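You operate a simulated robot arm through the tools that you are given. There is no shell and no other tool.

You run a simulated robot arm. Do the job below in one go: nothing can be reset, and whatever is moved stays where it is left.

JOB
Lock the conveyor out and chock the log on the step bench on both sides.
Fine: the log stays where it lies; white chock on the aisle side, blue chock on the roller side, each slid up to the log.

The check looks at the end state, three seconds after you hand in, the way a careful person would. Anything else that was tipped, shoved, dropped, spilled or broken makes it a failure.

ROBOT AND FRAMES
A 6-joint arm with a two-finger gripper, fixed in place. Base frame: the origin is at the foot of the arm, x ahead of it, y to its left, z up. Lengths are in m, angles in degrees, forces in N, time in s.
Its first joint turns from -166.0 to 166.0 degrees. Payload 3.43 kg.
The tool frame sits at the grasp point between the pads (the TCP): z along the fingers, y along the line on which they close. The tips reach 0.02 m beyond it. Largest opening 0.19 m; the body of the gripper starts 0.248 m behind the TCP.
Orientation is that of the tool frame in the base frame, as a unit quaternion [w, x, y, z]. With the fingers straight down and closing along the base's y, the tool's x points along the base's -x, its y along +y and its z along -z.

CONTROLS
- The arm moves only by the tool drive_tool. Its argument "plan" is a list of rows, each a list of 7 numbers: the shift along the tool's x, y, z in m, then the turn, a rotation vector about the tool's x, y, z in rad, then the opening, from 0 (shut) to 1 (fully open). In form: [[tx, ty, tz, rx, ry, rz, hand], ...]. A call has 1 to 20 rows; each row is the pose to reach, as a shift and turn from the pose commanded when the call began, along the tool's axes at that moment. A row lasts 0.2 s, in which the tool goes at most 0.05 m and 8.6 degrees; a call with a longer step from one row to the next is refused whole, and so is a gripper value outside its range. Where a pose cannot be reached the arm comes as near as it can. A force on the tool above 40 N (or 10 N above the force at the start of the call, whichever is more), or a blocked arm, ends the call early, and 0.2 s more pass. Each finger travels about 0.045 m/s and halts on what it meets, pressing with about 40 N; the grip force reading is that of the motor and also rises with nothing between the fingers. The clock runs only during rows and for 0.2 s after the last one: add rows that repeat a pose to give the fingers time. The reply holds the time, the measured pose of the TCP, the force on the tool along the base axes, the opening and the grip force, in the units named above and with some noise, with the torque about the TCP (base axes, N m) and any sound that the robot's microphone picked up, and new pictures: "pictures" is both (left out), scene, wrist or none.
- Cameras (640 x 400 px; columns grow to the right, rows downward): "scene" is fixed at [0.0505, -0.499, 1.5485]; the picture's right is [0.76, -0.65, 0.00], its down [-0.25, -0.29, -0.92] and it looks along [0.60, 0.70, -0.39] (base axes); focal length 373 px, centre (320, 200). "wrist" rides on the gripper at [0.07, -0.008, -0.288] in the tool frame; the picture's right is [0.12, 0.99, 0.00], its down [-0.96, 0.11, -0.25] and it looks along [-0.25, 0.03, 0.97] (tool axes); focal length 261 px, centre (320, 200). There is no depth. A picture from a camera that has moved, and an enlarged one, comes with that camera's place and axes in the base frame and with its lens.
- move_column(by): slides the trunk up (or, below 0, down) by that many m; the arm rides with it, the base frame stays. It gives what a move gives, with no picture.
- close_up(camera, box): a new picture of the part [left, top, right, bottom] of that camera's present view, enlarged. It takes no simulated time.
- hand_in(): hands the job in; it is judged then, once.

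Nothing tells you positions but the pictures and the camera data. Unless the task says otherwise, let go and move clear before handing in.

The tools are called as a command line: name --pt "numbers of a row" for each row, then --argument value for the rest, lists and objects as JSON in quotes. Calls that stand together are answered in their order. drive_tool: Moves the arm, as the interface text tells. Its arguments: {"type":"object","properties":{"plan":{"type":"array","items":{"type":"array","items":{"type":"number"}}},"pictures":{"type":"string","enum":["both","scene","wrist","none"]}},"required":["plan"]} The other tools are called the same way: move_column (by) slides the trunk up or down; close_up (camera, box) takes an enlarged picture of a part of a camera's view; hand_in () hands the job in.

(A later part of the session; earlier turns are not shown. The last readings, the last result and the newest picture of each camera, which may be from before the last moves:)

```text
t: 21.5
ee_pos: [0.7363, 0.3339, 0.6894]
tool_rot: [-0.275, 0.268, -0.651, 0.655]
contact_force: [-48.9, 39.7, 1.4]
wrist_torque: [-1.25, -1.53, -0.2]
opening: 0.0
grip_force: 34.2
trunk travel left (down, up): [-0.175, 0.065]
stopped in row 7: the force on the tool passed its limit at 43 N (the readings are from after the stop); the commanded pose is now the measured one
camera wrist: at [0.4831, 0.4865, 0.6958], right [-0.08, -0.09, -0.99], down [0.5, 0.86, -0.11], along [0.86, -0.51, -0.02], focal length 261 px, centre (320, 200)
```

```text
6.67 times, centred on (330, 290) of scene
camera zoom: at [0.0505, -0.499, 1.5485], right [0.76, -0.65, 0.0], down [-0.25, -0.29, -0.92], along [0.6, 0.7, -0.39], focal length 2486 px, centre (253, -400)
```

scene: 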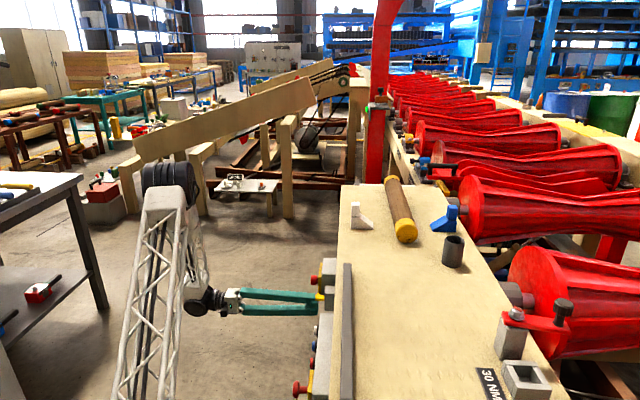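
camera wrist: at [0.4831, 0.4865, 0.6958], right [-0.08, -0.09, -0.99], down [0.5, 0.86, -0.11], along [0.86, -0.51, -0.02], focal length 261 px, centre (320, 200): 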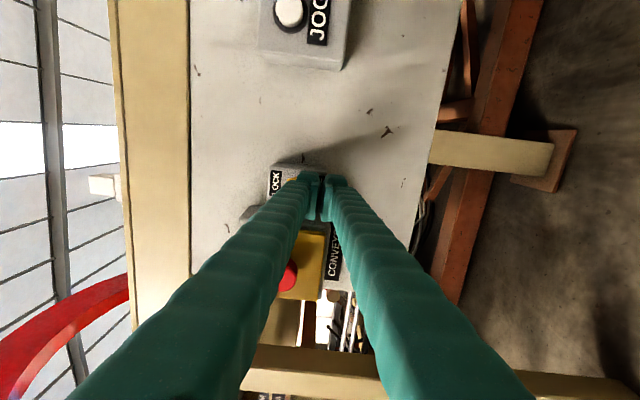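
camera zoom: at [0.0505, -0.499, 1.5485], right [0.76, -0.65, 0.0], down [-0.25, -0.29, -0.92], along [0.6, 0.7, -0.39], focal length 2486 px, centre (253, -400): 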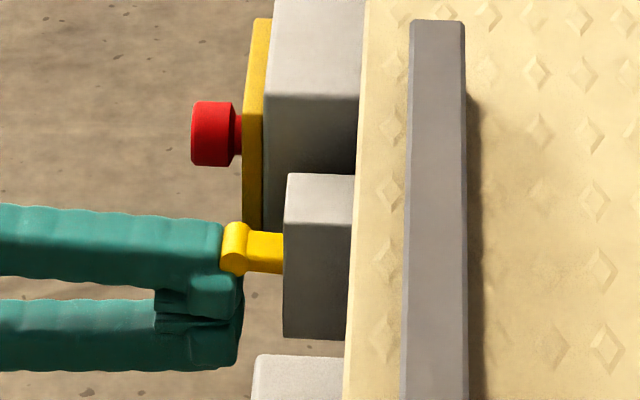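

The lever is about halfway up, but its T-bar is now pushing against the front of my fingertips. I'll back off, go lower and a bit deeper, then push again.

drive_tool --pt "0 0.005 -0.005 0 0 0 0" --pt "0 0.02 -0.005 0 0 0 0" --pt "0 0.036 -0.003 0 0 0 0" --pt "0 0.036 0.005 0 0 0 0" --pt "0 0.036 0.0135 0 0 0 0" --pt "0 0.036 0.0135 0 0 0 0" --pictures "wrist"

close_up --camera "scene" --box '[300, 260, 360, 320]'

close_up --camera "wrist" --box '[250, 90, 410, 230]'

```text
t: 22.9
ee_pos: [0.7489, 0.3194, 0.6513]
tool_rot: [-0.271, 0.268, -0.653, 0.654]
contact_force: [-0.3, -0.3, 0.0]
wrist_torque: [0.0, -0.01, -0.02]
opening: 0.0
grip_force: 34.0
trunk travel left (down, up): [-0.175, 0.065]
camera wrist: at [0.4957, 0.4738, 0.6591], right [-0.08, -0.08, -0.99], down [0.51, 0.85, -0.11], along [0.86, -0.51, -0.02], focal length 261 px, centre (320, 200)
```

wrist: 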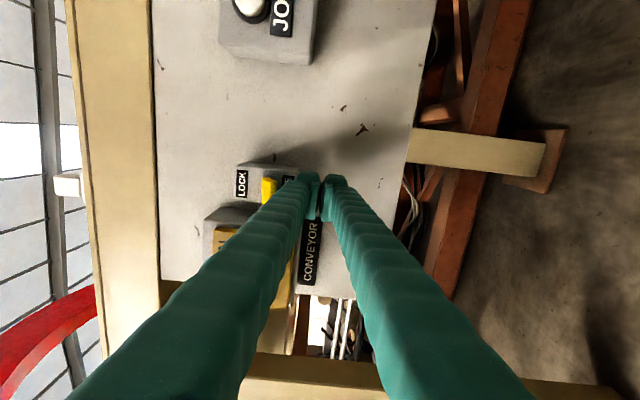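

```text
6.67 times, centred on (330, 290) of scene
camera zoom: at [0.0505, -0.499, 1.5485], right [0.76, -0.65, 0.0], down [-0.25, -0.29, -0.92], along [0.6, 0.7, -0.39], focal length 2486 px, centre (253, -400)
```

zoom: 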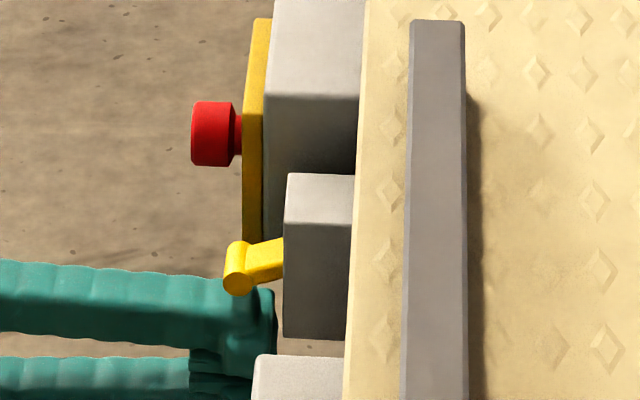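

```text
2.86 times, centred on (330, 160) of wrist
camera zoom: at [0.4957, 0.4738, 0.6591], right [-0.08, -0.08, -0.99], down [0.51, 0.85, -0.11], along [0.86, -0.51, -0.02], focal length 745 px, centre (291, 314)
```

zoom: 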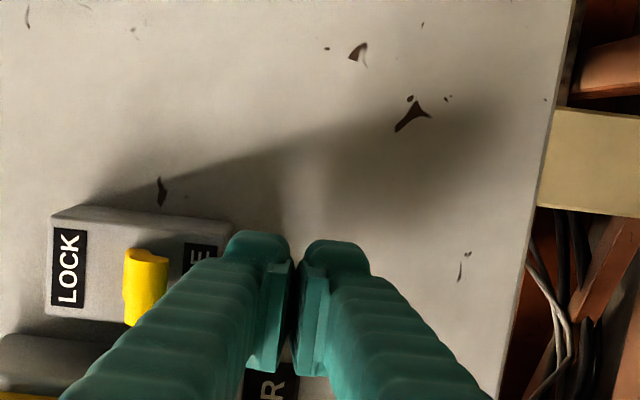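

The lever dropped back to FREE. My tips are now deeper under it, so I'll push up again.

drive_tool --pt "0 -0.006 0 0 0 0 0" --pt "0 -0.012 0 0 0 0 0" --pt "0 -0.018 0 0 0 0 0" --pt "0 -0.024 0 0 0 0 0" --pt "0 -0.029 0 0 0 0 0" --pt "0 -0.034 0 0 0 0 0" --pt "0 -0.039 0 0 0 0 0" --pt "0 -0.044 0 0 0 0 0" --pt "0 -0.049 0 0 0 0 0" --pt "0 -0.053 0 0 0 0 0" --pictures "wrist"

close_up --camera "scene" --box '[300, 260, 360, 320]'

close_up --camera "wrist" --box '[250, 90, 410, 230]'

```text
t: 24.8
ee_pos: [0.7488, 0.32, 0.6908]
tool_rot: [0.269, -0.271, 0.654, -0.653]
contact_force: [-1.3, 3.0, -19.8]
wrist_torque: [0.04, 0.11, -0.06]
opening: 0.0
grip_force: 34.4
trunk travel left (down, up): [-0.175, 0.065]
stopped in row 9: the force on the tool passed its limit at 47 N (the readings are from after the stop); the commanded pose is now the measured one
camera wrist: at [0.4953, 0.4746, 0.7], right [-0.09, -0.08, -0.99], down [0.51, 0.85, -0.12], along [0.86, -0.51, -0.03], focal length 261 px, centre (320, 200)
```

wrist: 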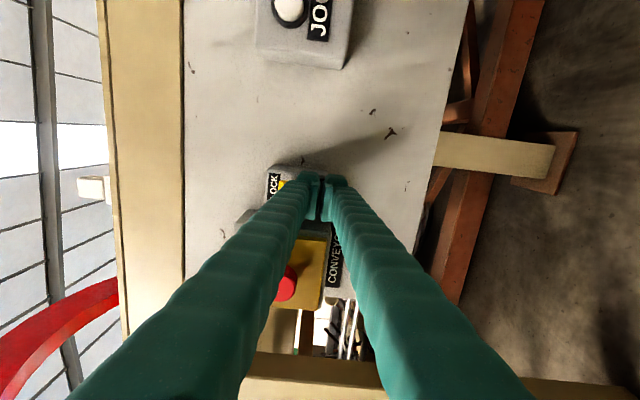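

```text
6.67 times, centred on (330, 290) of scene
camera zoom: at [0.0505, -0.499, 1.5485], right [0.76, -0.65, 0.0], down [-0.25, -0.29, -0.92], along [0.6, 0.7, -0.39], focal length 2486 px, centre (253, -400)
```

zoom: 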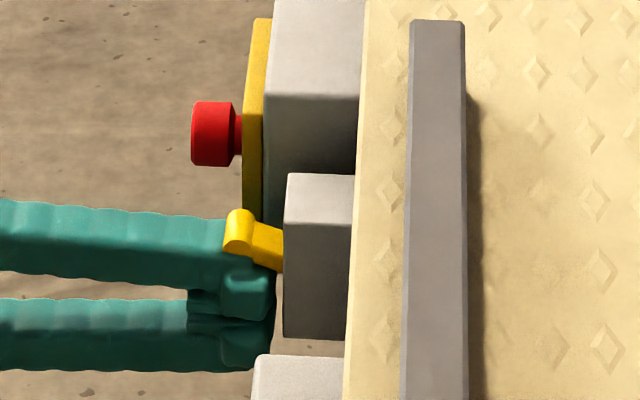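

```text
2.86 times, centred on (330, 160) of wrist
camera zoom: at [0.4953, 0.4746, 0.7], right [-0.09, -0.08, -0.99], down [0.51, 0.85, -0.12], along [0.86, -0.51, -0.03], focal length 745 px, centre (291, 314)
```

zoom: 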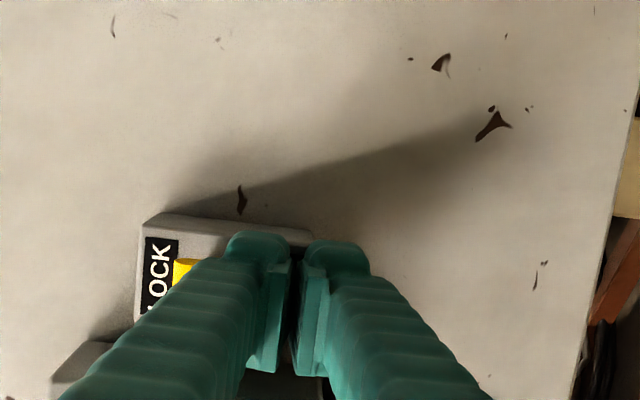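

The lever has tilted up and hit its stop. I'll back down and out to see whether it stays at LOCK.

drive_tool --pt "0 0.005 0 0 0 0 0" --pt "0 0.02 0 0 0 0 0" --pt "0 0.04 0 0 0 0 0" --pt "0 0.045 -0.04 0 0 0 0" --pt "0 0.045 -0.08 0 0 0 0" --pt "0 0.045 -0.12 0 0 0 0" --pt "0 0.045 -0.12 0 0 0 0" --pictures "wrist"

close_up --camera "scene" --box '[300, 260, 360, 320]'

close_up --camera "wrist" --box '[250, 90, 410, 230]'

```text
t: 26.4
ee_pos: [0.6644, 0.4055, 0.6477]
tool_rot: [0.269, -0.27, 0.654, -0.653]
contact_force: [0.2, 0.1, -0.4]
wrist_torque: [-0.02, 0.01, 0.0]
opening: 0.0
grip_force: 34.2
trunk travel left (down, up): [-0.175, 0.065]
camera wrist: at [0.4116, 0.5599, 0.6564], right [-0.08, -0.08, -0.99], down [0.51, 0.85, -0.11], along [0.86, -0.51, -0.03], focal length 261 px, centre (320, 200)
```

wrist: 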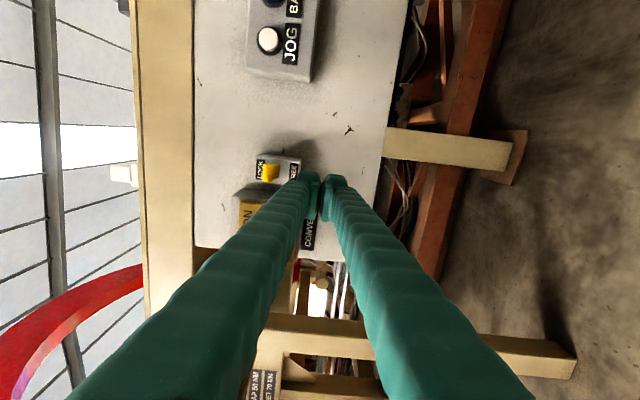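

```text
6.67 times, centred on (330, 290) of scene
camera zoom: at [0.0505, -0.499, 1.5485], right [0.76, -0.65, 0.0], down [-0.25, -0.29, -0.92], along [0.6, 0.7, -0.39], focal length 2486 px, centre (253, -400)
```

zoom: 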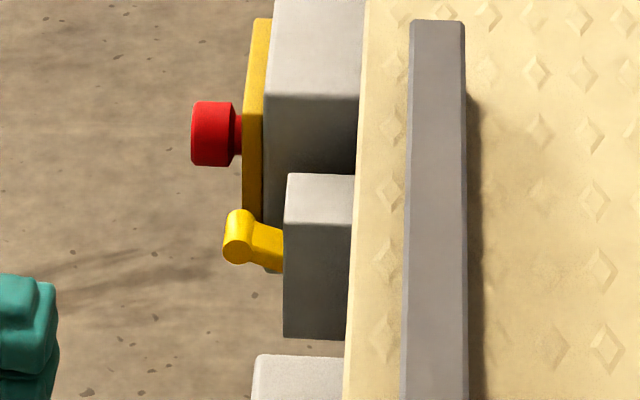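

```text
2.86 times, centred on (330, 160) of wrist
camera zoom: at [0.4116, 0.5599, 0.6564], right [-0.08, -0.08, -0.99], down [0.51, 0.85, -0.11], along [0.86, -0.51, -0.03], focal length 745 px, centre (291, 314)
```

zoom: 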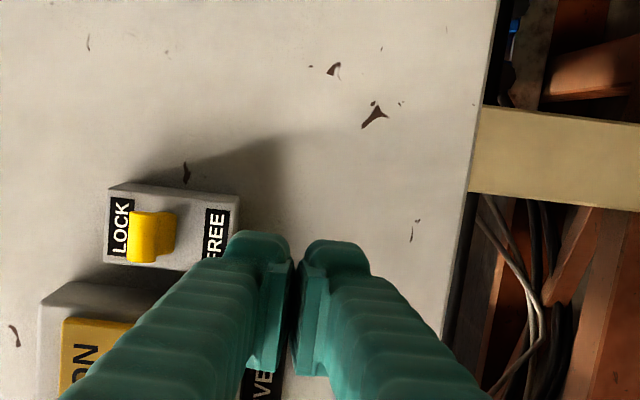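

The lever stays at LOCK. Now I'll retract, rise on the aisle side and turn the tool to point down, closing along the bench's length.

drive_tool --pt "0 0 -0.05 0 0 0 0" --pt "0 -0.02 -0.09 0 0 0 0" --pt "0 -0.05 -0.1 -0.067 0.067 0.067 0" --pt "0 -0.08 -0.1 -0.134 0.134 0.134 0" --pt "0 -0.11 -0.1 -0.201 0.201 0.201 0.05" --pt "0 -0.14 -0.1 -0.269 0.269 0.269 0.1" --pt "0 -0.17 -0.1 -0.336 0.336 0.336 0.15" --pt "0 -0.2 -0.1 -0.403 0.403 0.403 0.2" --pt "0 -0.23 -0.1 -0.47 0.47 0.47 0.25" --pt "0 -0.26 -0.1 -0.537 0.537 0.537 0.3" --pt "0 -0.29 -0.1 -0.604 0.604 0.604 0.35" --pt "0 -0.32 -0.1 -0.672 0.672 0.672 0.35" --pt "0 -0.35 -0.1 -0.739 0.739 0.739 0.35" --pt "0 -0.38 -0.1 -0.806 0.806 0.806 0.35" --pt "0 -0.41 -0.1 -0.873 0.873 0.873 0.35" --pt "0 -0.44 -0.1 -0.94 0.94 0.94 0.35" --pt "0 -0.47 -0.1 -1.007 1.007 1.007 0.35" --pt "0 -0.5 -0.1 -1.075 1.075 1.075 0.35" --pt "0 -0.53 -0.1 -1.142 1.142 1.142 0.35" --pt "0 -0.56 -0.1 -1.209 1.209 1.209 0.35"

close_up --camera "scene" --box '[300, 240, 360, 320]'

```text
t: 30.6
ee_pos: [0.5917, 0.4752, 1.2079]
tool_rot: [-0.001, 0.384, 0.923, 0.001]
contact_force: [0.5, 0.3, -1.6]
wrist_torque: [-0.19, 0.05, -0.01]
opening: 0.0666
grip_force: 0.1
trunk travel left (down, up): [-0.175, 0.065]
camera wrist: at [0.5365, 0.5198, 1.4954], right [0.62, 0.78, 0.0], down [0.76, -0.6, 0.25], along [0.19, -0.15, -0.97], focal length 261 px, centre (320, 200)
```

scene: 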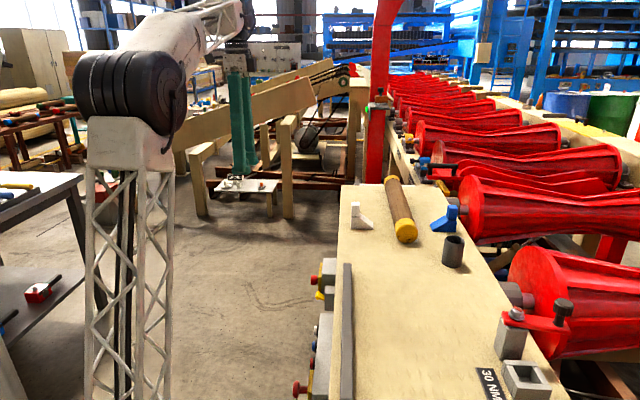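
wrist: 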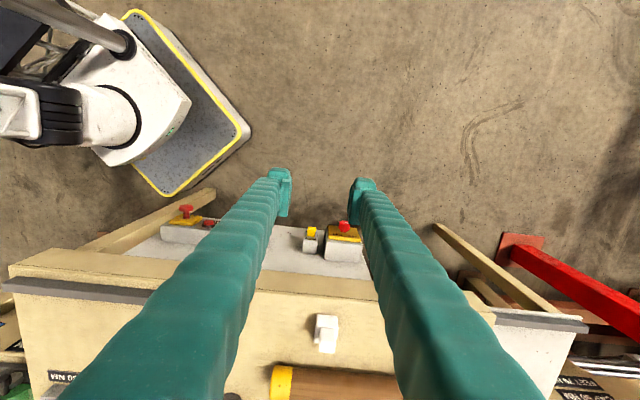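

```text
5.00 times, centred on (330, 280) of scene
camera zoom: at [0.0505, -0.499, 1.5485], right [0.76, -0.65, 0.0], down [-0.25, -0.29, -0.92], along [0.6, 0.7, -0.39], focal length 1864 px, centre (270, -200)
```

zoom: 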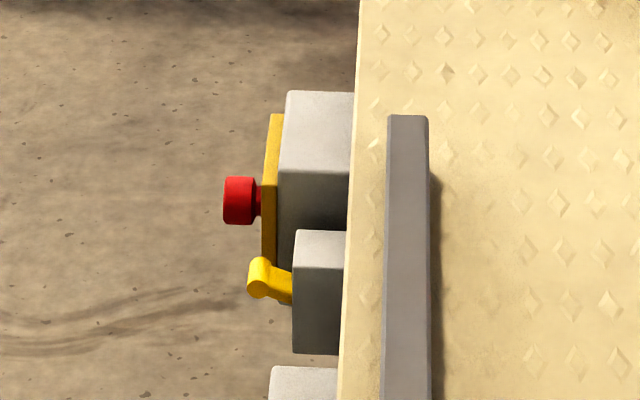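

Both lockout controls still look set. I'll move above the white chock and log to measure them.

drive_tool --pt "-0.04 0.007 0 0 0 0 0.5" --pt "-0.08 0.014 0 0 0 0 0.7" --pt "-0.12 0.021 0 0 0 0 0.9" --pt "-0.16 0.028 0 0 0 0 1" --pt "-0.2 0.035 0 0 0 0 1" --pt "-0.24 0.043 0 0 0 0 1" --pt "-0.28 0.05 0 0 0 0 1" --pt "-0.318 0.057 0 0 0 0 1" --pt "-0.318 0.057 0 0 0 0 1"

close_up --camera "wrist" --box '[200, 100, 440, 250]'

close_up --camera "scene" --box '[340, 165, 480, 275]'

```text
t: 32.6
ee_pos: [0.8575, 0.291, 1.2094]
tool_rot: [-0.001, 0.385, 0.923, 0.0]
contact_force: [0.0, 0.4, -0.6]
wrist_torque: [0.01, 0.09, 0.0]
opening: 0.1902
grip_force: 0.0
trunk travel left (down, up): [-0.175, 0.065]
camera wrist: at [0.8025, 0.3352, 1.4965], right [0.62, 0.78, 0.0], down [0.76, -0.6, 0.25], along [0.19, -0.15, -0.97], focal length 261 px, centre (320, 200)
```

scene: 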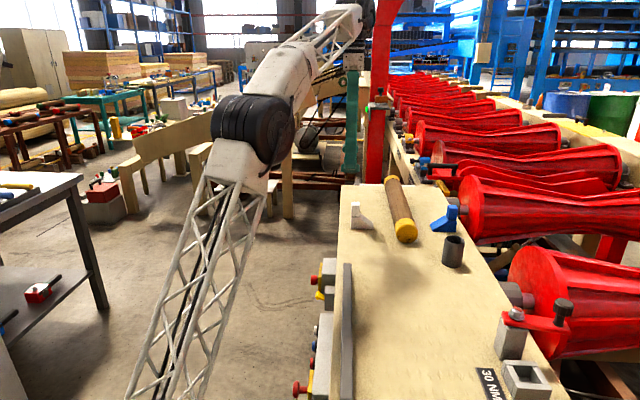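
wrist: 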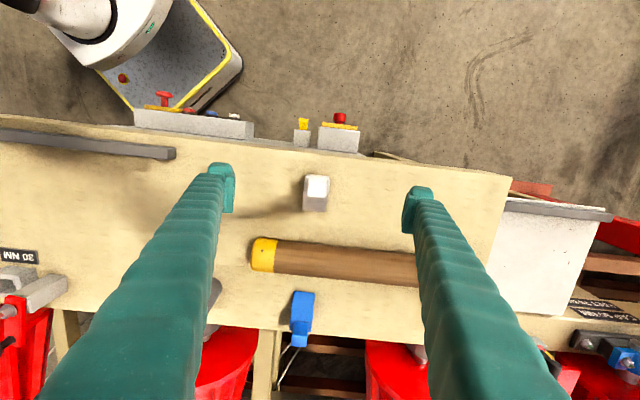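

```text
2.67 times, centred on (320, 175) of wrist
camera zoom: at [0.8025, 0.3352, 1.4965], right [0.62, 0.78, 0.0], down [0.76, -0.6, 0.25], along [0.19, -0.15, -0.97], focal length 695 px, centre (320, 267)
```

zoom: 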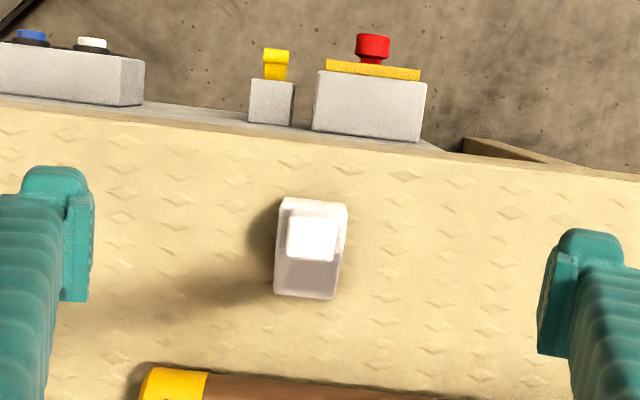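

```text
3.64 times, centred on (410, 220) of scene
camera zoom: at [0.0505, -0.499, 1.5485], right [0.76, -0.65, 0.0], down [-0.25, -0.29, -0.92], along [0.6, 0.7, -0.39], focal length 1356 px, centre (-7, 127)
```

zoom: 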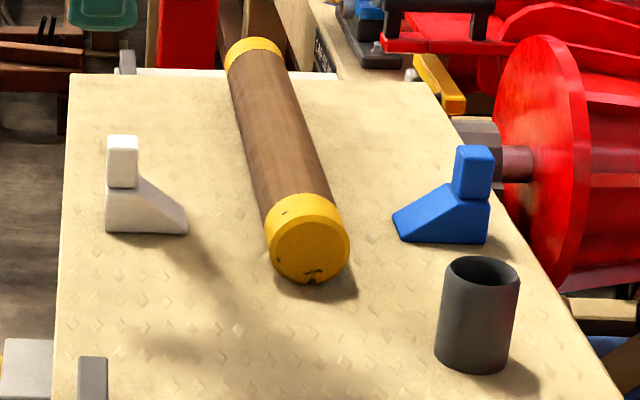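

The bench top is at about z=0.978. The white chock's peg is near u≈0.811, v≈0.424, where u runs along the bench and v runs toward the rollers. The log's axis is near v≈0.58. I'll come down above the white peg for a refined look.

drive_tool --pt "-0.008 0 0.03 0 0 0 0.8" --pt "-0.016 0 0.06 0 0 0 0.6" --pt "-0.024 -0.001 0.09 0 0 0 0.5" --pt "-0.024 -0.001 0.1 0 0 0 0.42" --pt "-0.024 -0.001 0.1 0 0 0 0.42" --pictures "wrist"

close_up --camera "wrist" --box '[240, 110, 420, 290]'

close_up --camera "scene" --box '[340, 170, 430, 250]'

```text
t: 33.8
ee_pos: [0.8737, 0.2721, 1.1079]
tool_rot: [0.0, 0.384, 0.923, 0.0]
contact_force: [-0.6, -0.4, 0.0]
wrist_torque: [0.02, -0.03, -0.02]
opening: 0.0868
grip_force: 0.0
trunk travel left (down, up): [-0.175, 0.065]
camera wrist: at [0.8176, 0.316, 1.3957], right [0.62, 0.78, 0.0], down [0.76, -0.6, 0.25], along [0.19, -0.15, -0.97], focal length 261 px, centre (320, 200)
```

wrist: 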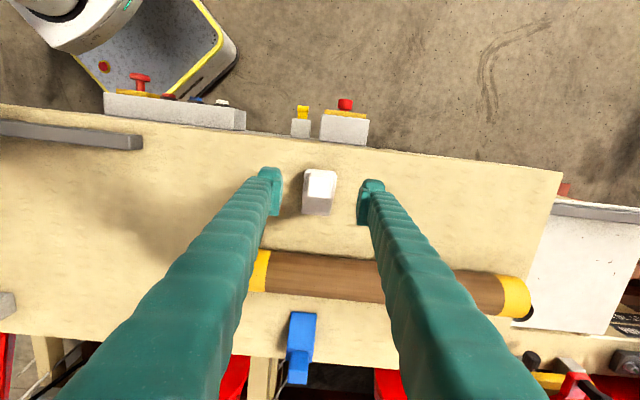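

```text
2.22 times, centred on (330, 200) of wrist
camera zoom: at [0.8176, 0.316, 1.3957], right [0.62, 0.78, 0.0], down [0.76, -0.6, 0.25], along [0.19, -0.15, -0.97], focal length 579 px, centre (298, 200)
```

zoom: 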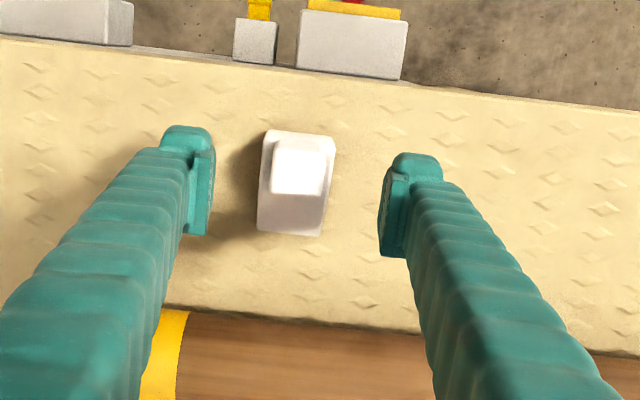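

```text
5.00 times, centred on (385, 210) of scene
camera zoom: at [0.0505, -0.499, 1.5485], right [0.76, -0.65, 0.0], down [-0.25, -0.29, -0.92], along [0.6, 0.7, -0.39], focal length 1864 px, centre (-5, 150)
```

zoom: 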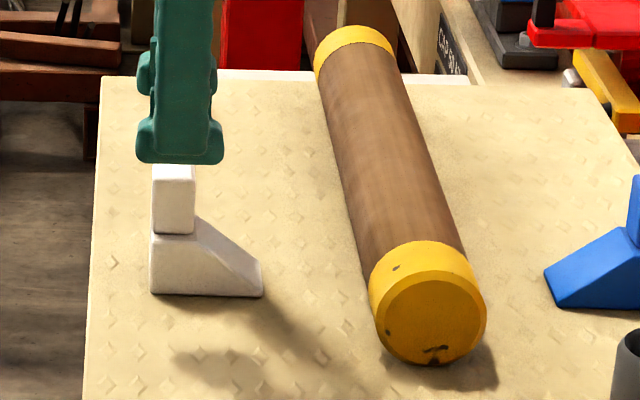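

The fingers are centred on the white peg. I'll go down and grip it.

drive_tool --pt "0.004 0 0.02 0 0 0 0.42" --pt "0.004 0 0.04 0 0 0 0.42" --pt "0.004 0 0.055 0 0 0 0.42" --pt "0.004 0 0.061 0 0 0 0.42" --pt "0.004 0 0.061 0 0 0 0.3" --pt "0.004 0 0.061 0 0 0 0.2" --pt "0.004 0 0.061 0 0 0 0.1" --pt "0.004 0 0.061 0 0 0 0.1" --pt "0.004 0 0.061 0 0 0 0.1" --pictures "wrist"

close_up --camera "scene" --box '[340, 170, 430, 250]'

close_up --camera "wrist" --box '[240, 110, 420, 290]'

```text
t: 35.8
ee_pos: [0.8716, 0.2749, 1.0459]
tool_rot: [0.001, 0.385, 0.923, -0.001]
contact_force: [0.0, -0.6, -0.5]
wrist_torque: [0.02, 0.01, 0.01]
opening: 0.0308
grip_force: 39.8
trunk travel left (down, up): [-0.175, 0.065]
camera wrist: at [0.815, 0.319, 1.3336], right [0.62, 0.78, 0.0], down [0.76, -0.6, 0.25], along [0.19, -0.15, -0.97], focal length 261 px, centre (320, 200)
```

wrist: 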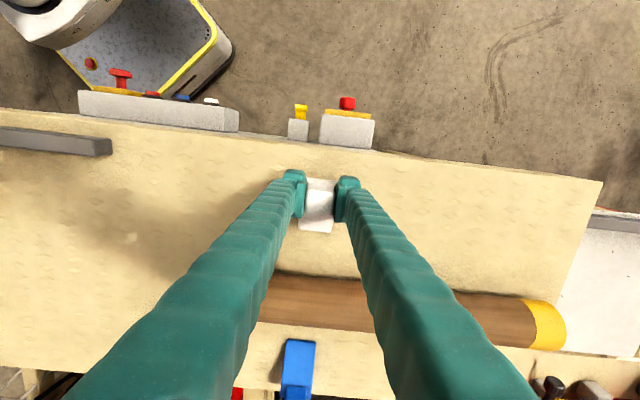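

```text
5.00 times, centred on (385, 210) of scene
camera zoom: at [0.0505, -0.499, 1.5485], right [0.76, -0.65, 0.0], down [-0.25, -0.29, -0.92], along [0.6, 0.7, -0.39], focal length 1864 px, centre (-5, 150)
```

zoom: 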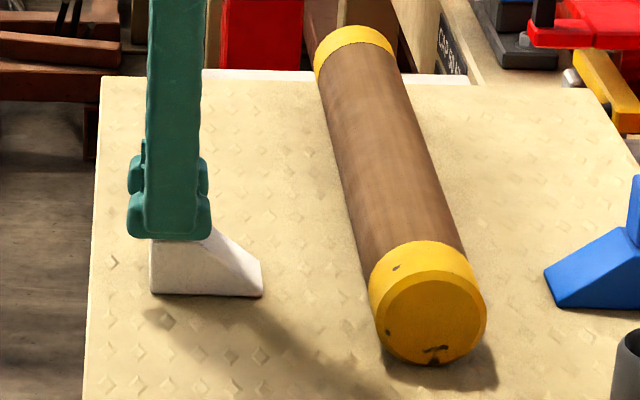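

```text
2.22 times, centred on (330, 200) of wrist
camera zoom: at [0.815, 0.319, 1.3336], right [0.62, 0.78, 0.0], down [0.76, -0.6, 0.25], along [0.19, -0.15, -0.97], focal length 579 px, centre (298, 200)
```

zoom: 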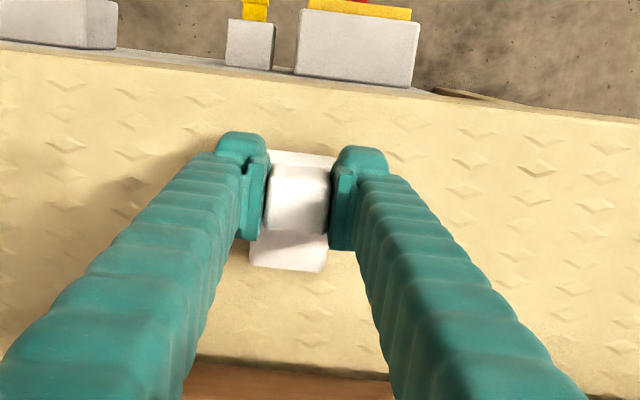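

I have the peg. I'll slide the white chock toward the log for the first 5 cm.

drive_tool --pt "-0.005 0 0 0 0 0 0.1" --pt "-0.014 0 0 0 0 0 0.1" --pt "-0.023 0 0 0 0 0 0.1" --pt "-0.032 0 0 0 0 0 0.1" --pt "-0.041 0 0 0 0 0 0.1" --pt "-0.05 0 0 0 0 0 0.1" --pictures "wrist"

close_up --camera "scene" --box '[350, 180, 430, 250]'

close_up --camera "wrist" --box '[240, 110, 420, 290]'

```text
t: 37.2
ee_pos: [0.906, 0.2409, 1.0476]
tool_rot: [0.001, 0.384, 0.923, 0.0]
contact_force: [0.2, -0.2, 0.1]
wrist_torque: [0.0, -0.03, -0.01]
opening: 0.0304
grip_force: 40.0
trunk travel left (down, up): [-0.175, 0.065]
camera wrist: at [0.8501, 0.2843, 1.3349], right [0.62, 0.78, 0.0], down [0.76, -0.6, 0.25], along [0.19, -0.15, -0.97], focal length 261 px, centre (320, 200)
```

wrist: 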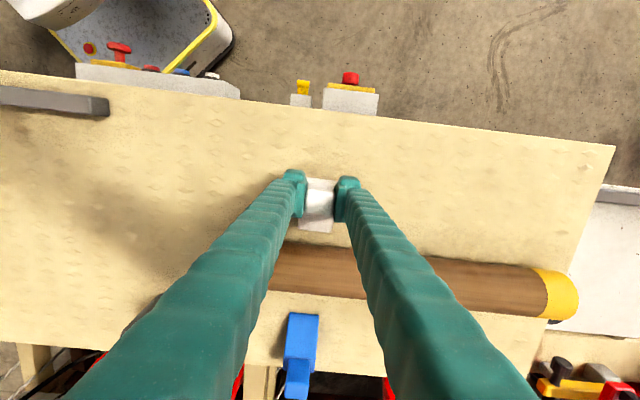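

```text
5.71 times, centred on (390, 215) of scene
camera zoom: at [0.0505, -0.499, 1.5485], right [0.76, -0.65, 0.0], down [-0.25, -0.29, -0.92], along [0.6, 0.7, -0.39], focal length 2130 px, centre (-80, 114)
```

zoom: 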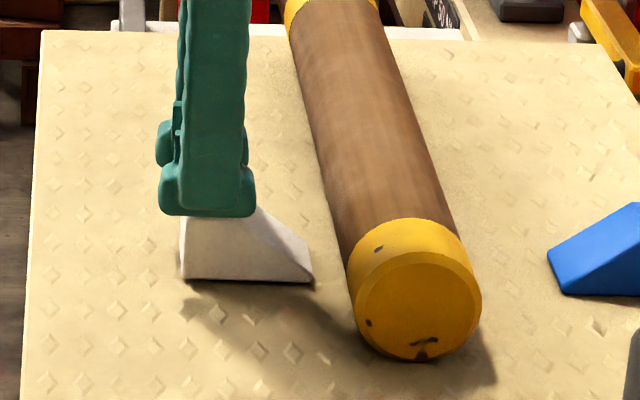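

```text
2.22 times, centred on (330, 200) of wrist
camera zoom: at [0.8501, 0.2843, 1.3349], right [0.62, 0.78, 0.0], down [0.76, -0.6, 0.25], along [0.19, -0.15, -0.97], focal length 579 px, centre (298, 200)
```

zoom: 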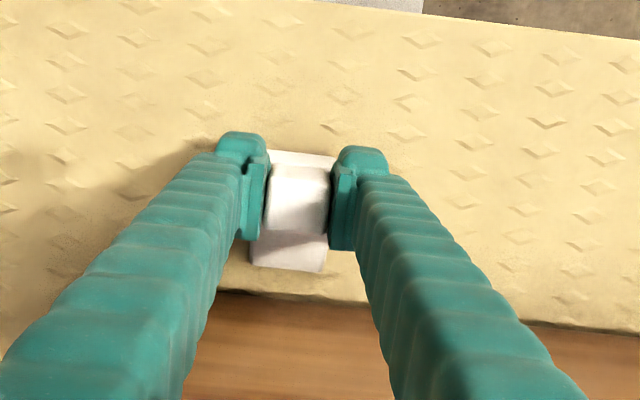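

About 17 mm is left before the chock meets the log. I'll close most of that slowly.

drive_tool --pt "-0.004 0 0 0 0 0 0.1" --pt "-0.008 0 0 0 0 0 0.1" --pt "-0.012 0 0 0 0 0 0.1" --pt "-0.012 0 0 0 0 0 0.1" --pictures "none"

close_up --camera "scene" --box '[365, 200, 425, 250]'

close_up --camera "wrist" --box '[270, 170, 370, 270]'

```text
t: 38.2
ee_pos: [0.9155, 0.2308, 1.0471]
tool_rot: [0.001, 0.384, 0.923, 0.0]
contact_force: [0.0, -0.6, -0.2]
wrist_torque: [0.0, 0.03, 0.02]
opening: 0.0307
grip_force: 40.0
trunk travel left (down, up): [-0.175, 0.065]
```

```text
8.00 times, centred on (395, 225) of scene
camera zoom: at [0.0505, -0.499, 1.5485], right [0.76, -0.65, 0.0], down [-0.25, -0.29, -0.92], along [0.6, 0.7, -0.39], focal length 2983 px, centre (-280, 0)
```

zoom: 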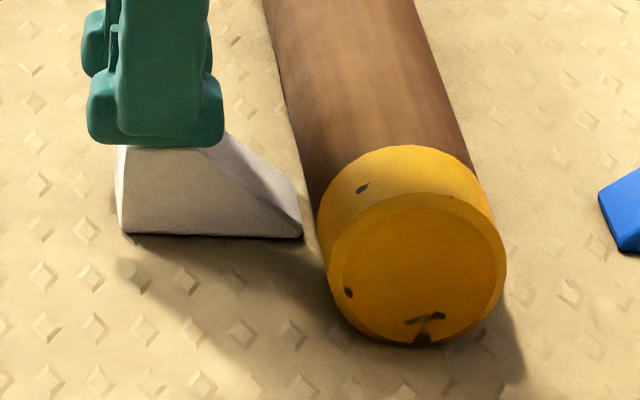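

```text
4.00 times, centred on (320, 220) of wrist
camera zoom: at [0.8598, 0.2749, 1.3343], right [0.62, 0.78, 0.0], down [0.76, -0.6, 0.25], along [0.19, -0.15, -0.97], focal length 1043 px, centre (320, 120)
```

zoom: 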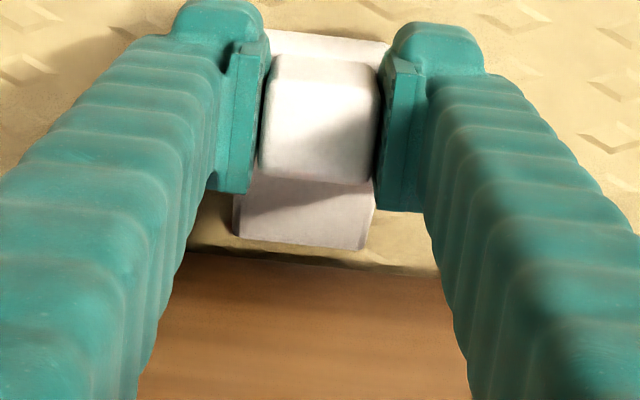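

About 5 mm remains. I'll continue in small steps while watching the force.

drive_tool --pt "-0.001 0 0 0 0 0 0.1" --pt "-0.002 0 0 0 0 0 0.1" --pt "-0.003 0 0 0 0 0 0.1" --pt "-0.003 0 0 0 0 0 0.1" --pictures "none"

close_up --camera "scene" --box '[375, 200, 425, 250]'

close_up --camera "wrist" --box '[290, 200, 350, 260]'

```text
t: 39.2
ee_pos: [0.9174, 0.2293, 1.0465]
tool_rot: [0.0, 0.385, 0.923, 0.0]
contact_force: [-0.1, -0.6, -0.5]
wrist_torque: [0.03, 0.03, 0.07]
opening: 0.0308
grip_force: 40.5
trunk travel left (down, up): [-0.175, 0.065]
```

```text
8.00 times, centred on (400, 225) of scene
camera zoom: at [0.0505, -0.499, 1.5485], right [0.76, -0.65, 0.0], down [-0.25, -0.29, -0.92], along [0.6, 0.7, -0.39], focal length 2983 px, centre (-320, 0)
```

zoom: 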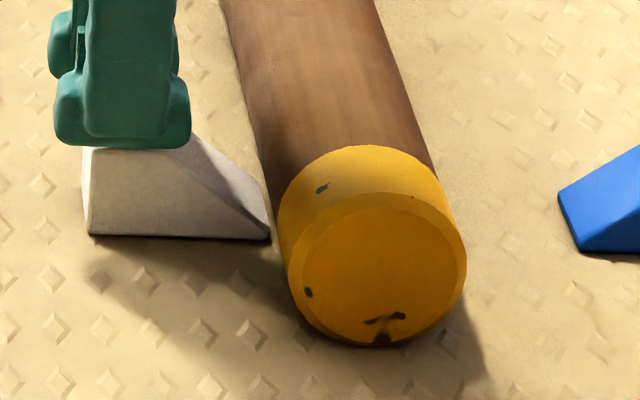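

```text
6.67 times, centred on (320, 230) of wrist
camera zoom: at [0.8614, 0.2727, 1.334], right [0.62, 0.78, 0.0], down [0.76, -0.6, 0.25], along [0.19, -0.15, -0.97], focal length 1738 px, centre (320, 0)
```

zoom: 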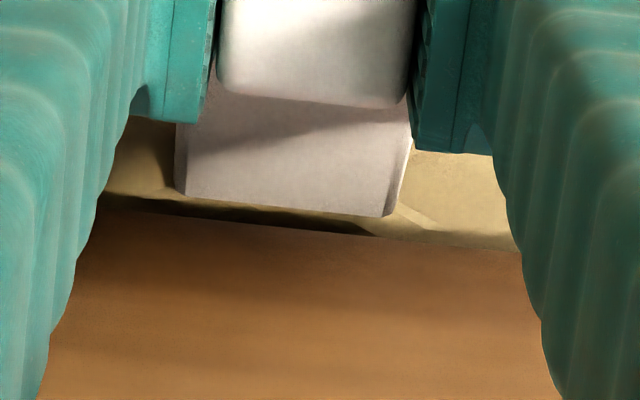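

drive_tool --pt "-0.001 0 0 0 0 0 0.1" --pt "-0.002 0 0 0 0 0 0.1" --pt "-0.003 0 0 0 0 0 0.1" --pt "-0.003 0 0 0 0 0 0.1" --pictures "none"

close_up --camera "scene" --box '[375, 200, 425, 250]'

close_up --camera "wrist" --box '[290, 200, 350, 260]'

```text
t: 40.2
ee_pos: [0.92, 0.2275, 1.0473]
tool_rot: [0.001, 0.385, 0.923, 0.0]
contact_force: [-0.1, 0.2, 0.3]
wrist_torque: [-0.01, 0.0, -0.03]
opening: 0.0304
grip_force: 40.0
trunk travel left (down, up): [-0.175, 0.065]
```

```text
8.00 times, centred on (400, 225) of scene
camera zoom: at [0.0505, -0.499, 1.5485], right [0.76, -0.65, 0.0], down [-0.25, -0.29, -0.92], along [0.6, 0.7, -0.39], focal length 2983 px, centre (-320, 0)
```

zoom: 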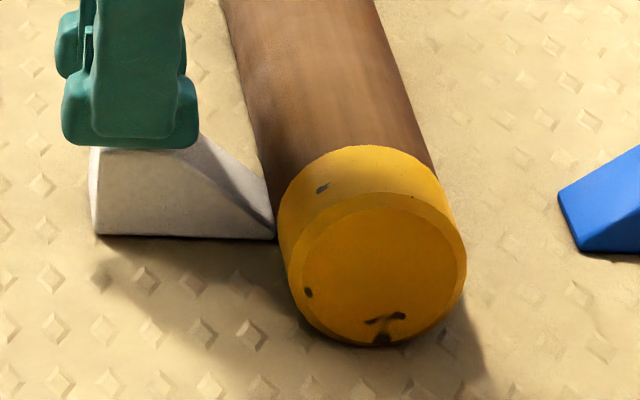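

```text
6.67 times, centred on (320, 230) of wrist
camera zoom: at [0.8634, 0.2704, 1.3342], right [0.62, 0.78, 0.0], down [0.76, -0.6, 0.25], along [0.19, -0.15, -0.97], focal length 1738 px, centre (320, 0)
```

zoom: 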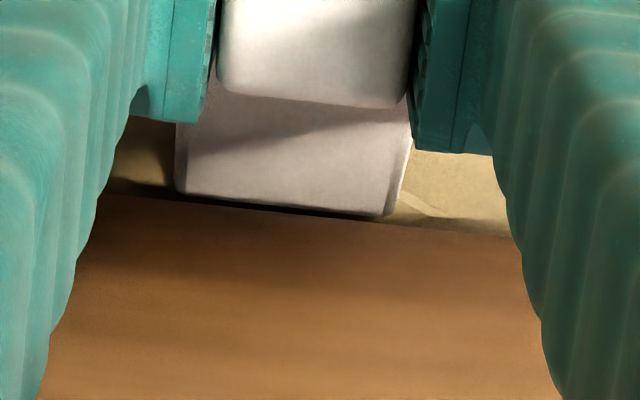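

drive_tool --pt "-0.001 0 0 0 0 0 0.1" --pt "-0.002 0 0 0 0 0 0.1" --pt "-0.002 0 0 0 0 0 0.1" --pictures "none"

close_up --camera "scene" --box '[375, 200, 425, 250]'

close_up --camera "wrist" --box '[290, 200, 350, 260]'

```text
t: 41.0
ee_pos: [0.9207, 0.2262, 1.0474]
tool_rot: [0.001, 0.385, 0.923, 0.0]
contact_force: [0.7, 0.8, 1.2]
wrist_torque: [0.02, 0.01, 0.02]
opening: 0.0306
grip_force: 39.9
trunk travel left (down, up): [-0.175, 0.065]
```

```text
8.00 times, centred on (400, 225) of scene
camera zoom: at [0.0505, -0.499, 1.5485], right [0.76, -0.65, 0.0], down [-0.25, -0.29, -0.92], along [0.6, 0.7, -0.39], focal length 2983 px, centre (-320, 0)
```

zoom: 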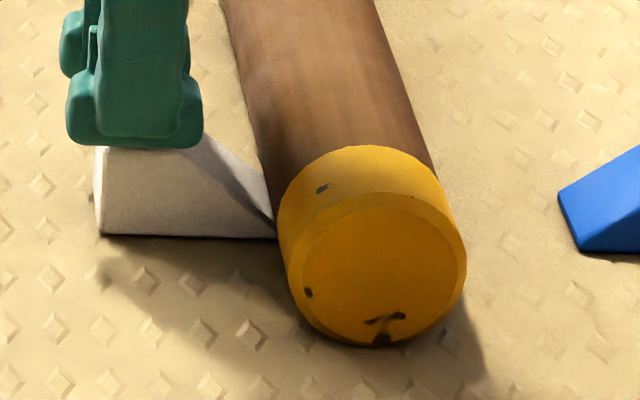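

```text
6.67 times, centred on (320, 230) of wrist
camera zoom: at [0.8649, 0.2694, 1.3343], right [0.62, 0.78, 0.0], down [0.76, -0.6, 0.25], along [0.19, -0.15, -0.97], focal length 1738 px, centre (320, 0)
```

zoom: 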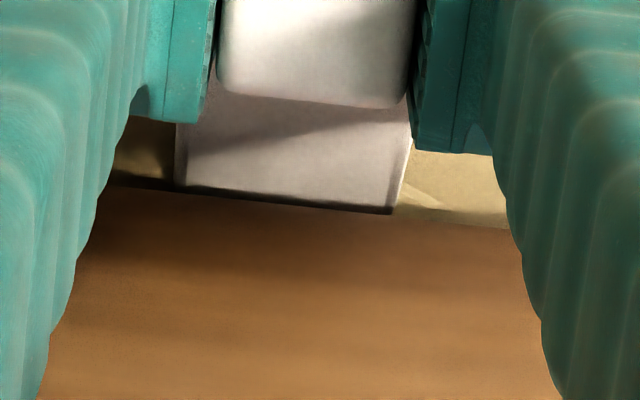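

drive_tool --pt "-0.0005 0 0 0 0 0 0.1" --pt "-0.001 0 0 0 0 0 0.1" --pt "-0.001 0 0 0 0 0 0.1" --pictures "none"

close_up --camera "scene" --box '[375, 200, 425, 250]'

close_up --camera "wrist" --box '[290, 200, 350, 260]'

```text
t: 41.8
ee_pos: [0.9225, 0.2243, 1.0451]
tool_rot: [0.0, 0.384, 0.923, 0.0]
contact_force: [0.1, 0.5, 0.3]
wrist_torque: [0.0, 0.0, -0.03]
opening: 0.0307
grip_force: 40.3
trunk travel left (down, up): [-0.175, 0.065]
```

```text
8.00 times, centred on (400, 225) of scene
camera zoom: at [0.0505, -0.499, 1.5485], right [0.76, -0.65, 0.0], down [-0.25, -0.29, -0.92], along [0.6, 0.7, -0.39], focal length 2983 px, centre (-320, 0)
```

zoom: 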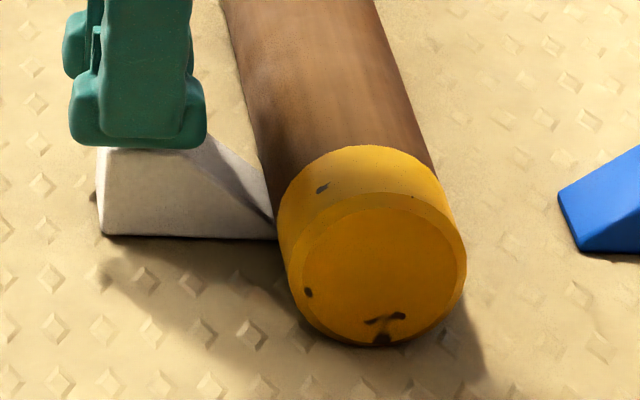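

```text
6.67 times, centred on (320, 230) of wrist
camera zoom: at [0.8655, 0.2682, 1.3342], right [0.62, 0.78, 0.0], down [0.76, -0.6, 0.25], along [0.19, -0.15, -0.97], focal length 1738 px, centre (320, 0)
```

zoom: 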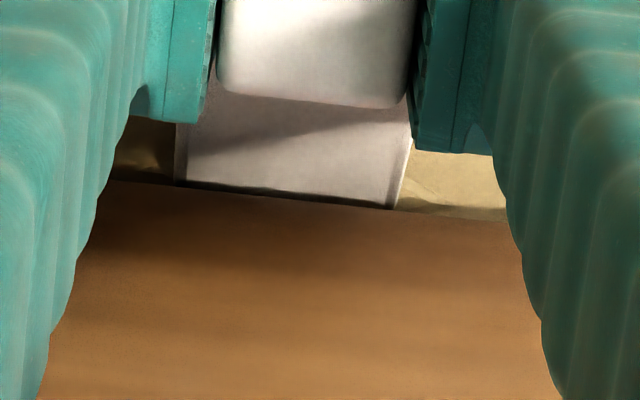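

drive_tool --pt "-0.0005 0 0 0 0 0 0.1" --pt "-0.001 0 0 0 0 0 0.1" --pt "-0.001 0 0 0 0 0 0.1" --pictures "none"

close_up --camera "scene" --box '[375, 200, 425, 250]'

close_up --camera "wrist" --box '[290, 200, 350, 260]'

```text
t: 42.6
ee_pos: [0.9227, 0.223, 1.046]
tool_rot: [0.0, 0.384, 0.923, 0.0]
contact_force: [-0.6, 0.1, 0.4]
wrist_torque: [0.01, 0.04, -0.01]
opening: 0.0308
grip_force: 40.0
trunk travel left (down, up): [-0.175, 0.065]
```

```text
8.00 times, centred on (400, 225) of scene
camera zoom: at [0.0505, -0.499, 1.5485], right [0.76, -0.65, 0.0], down [-0.25, -0.29, -0.92], along [0.6, 0.7, -0.39], focal length 2983 px, centre (-320, 0)
```

zoom: 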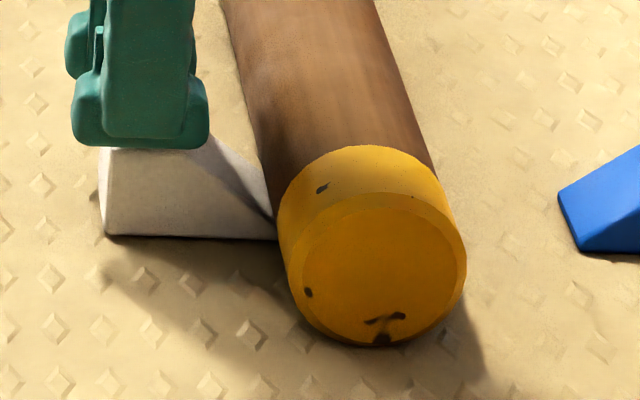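

```text
6.67 times, centred on (320, 230) of wrist
camera zoom: at [0.8663, 0.2675, 1.3342], right [0.62, 0.78, 0.0], down [0.76, -0.6, 0.25], along [0.19, -0.15, -0.97], focal length 1738 px, centre (320, 0)
```

zoom: 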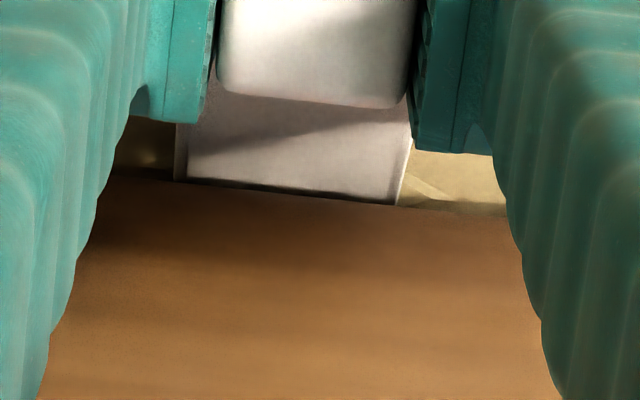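

drive_tool --pt "-0.0005 0 0 0 0 0 0.1" --pt "-0.001 0 0 0 0 0 0.1" --pt "-0.0015 0 0 0 0 0 0.1" --pt "-0.0015 0 0 0 0 0 0.1" --pictures "none"

close_up --camera "scene" --box '[375, 200, 425, 250]'

close_up --camera "wrist" --box '[290, 200, 350, 260]'

```text
t: 43.6
ee_pos: [0.923, 0.2223, 1.0473]
tool_rot: [0.0, 0.384, 0.923, 0.0]
contact_force: [0.4, 1.2, 0.1]
wrist_torque: [0.01, -0.04, 0.01]
opening: 0.0309
grip_force: 39.7
trunk travel left (down, up): [-0.175, 0.065]
```

```text
8.00 times, centred on (400, 225) of scene
camera zoom: at [0.0505, -0.499, 1.5485], right [0.76, -0.65, 0.0], down [-0.25, -0.29, -0.92], along [0.6, 0.7, -0.39], focal length 2983 px, centre (-320, 0)
```

zoom: 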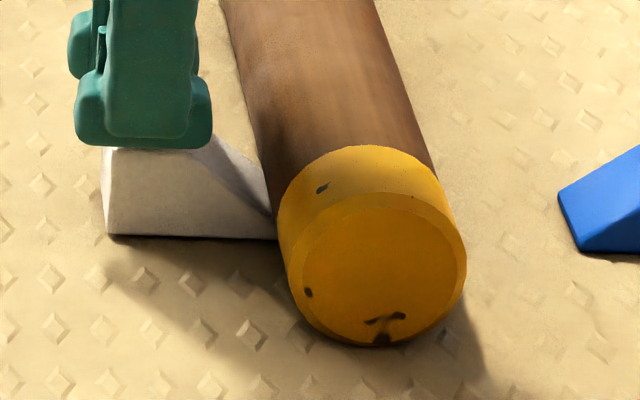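

```text
6.67 times, centred on (320, 230) of wrist
camera zoom: at [0.8671, 0.2666, 1.3344], right [0.62, 0.78, 0.0], down [0.76, -0.6, 0.25], along [0.19, -0.15, -0.97], focal length 1738 px, centre (320, 0)
```

zoom: 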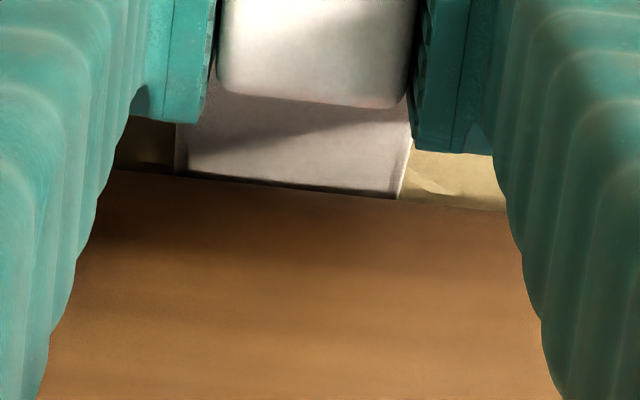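

drive_tool --pt "-0.0005 0 0 0 0 0 0.1" --pt "-0.001 0 0 0 0 0 0.1" --pt "-0.0015 0 0 0 0 0 0.1" --pt "-0.0015 0 0 0 0 0 0.1" --pictures "none"

close_up --camera "scene" --box '[375, 200, 425, 250]'

close_up --camera "wrist" --box '[290, 200, 350, 260]'

```text
t: 44.6
ee_pos: [0.9239, 0.2225, 1.0465]
tool_rot: [-0.001, 0.384, 0.923, 0.0]
contact_force: [-1.6, 0.1, -0.7]
wrist_torque: [0.08, 0.2, -0.03]
opening: 0.0308
grip_force: 39.9
trunk travel left (down, up): [-0.175, 0.065]
```

```text
8.00 times, centred on (400, 225) of scene
camera zoom: at [0.0505, -0.499, 1.5485], right [0.76, -0.65, 0.0], down [-0.25, -0.29, -0.92], along [0.6, 0.7, -0.39], focal length 2983 px, centre (-320, 0)
```

zoom: 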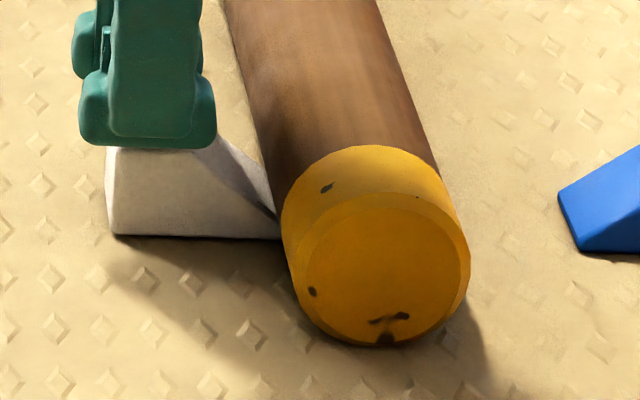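

```text
6.67 times, centred on (320, 230) of wrist
camera zoom: at [0.8684, 0.2656, 1.3344], right [0.62, 0.78, 0.0], down [0.76, -0.6, 0.25], along [0.19, -0.15, -0.97], focal length 1738 px, centre (320, 0)
```

zoom: 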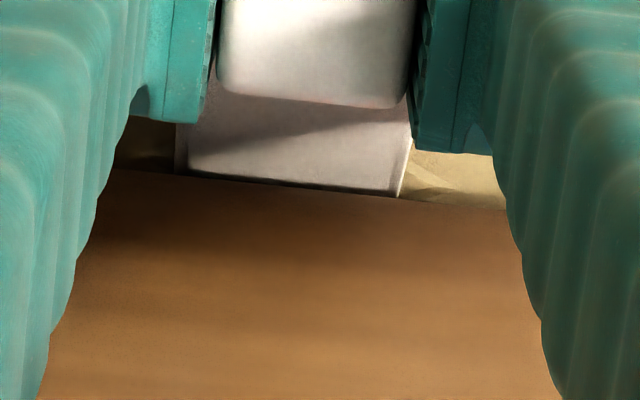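

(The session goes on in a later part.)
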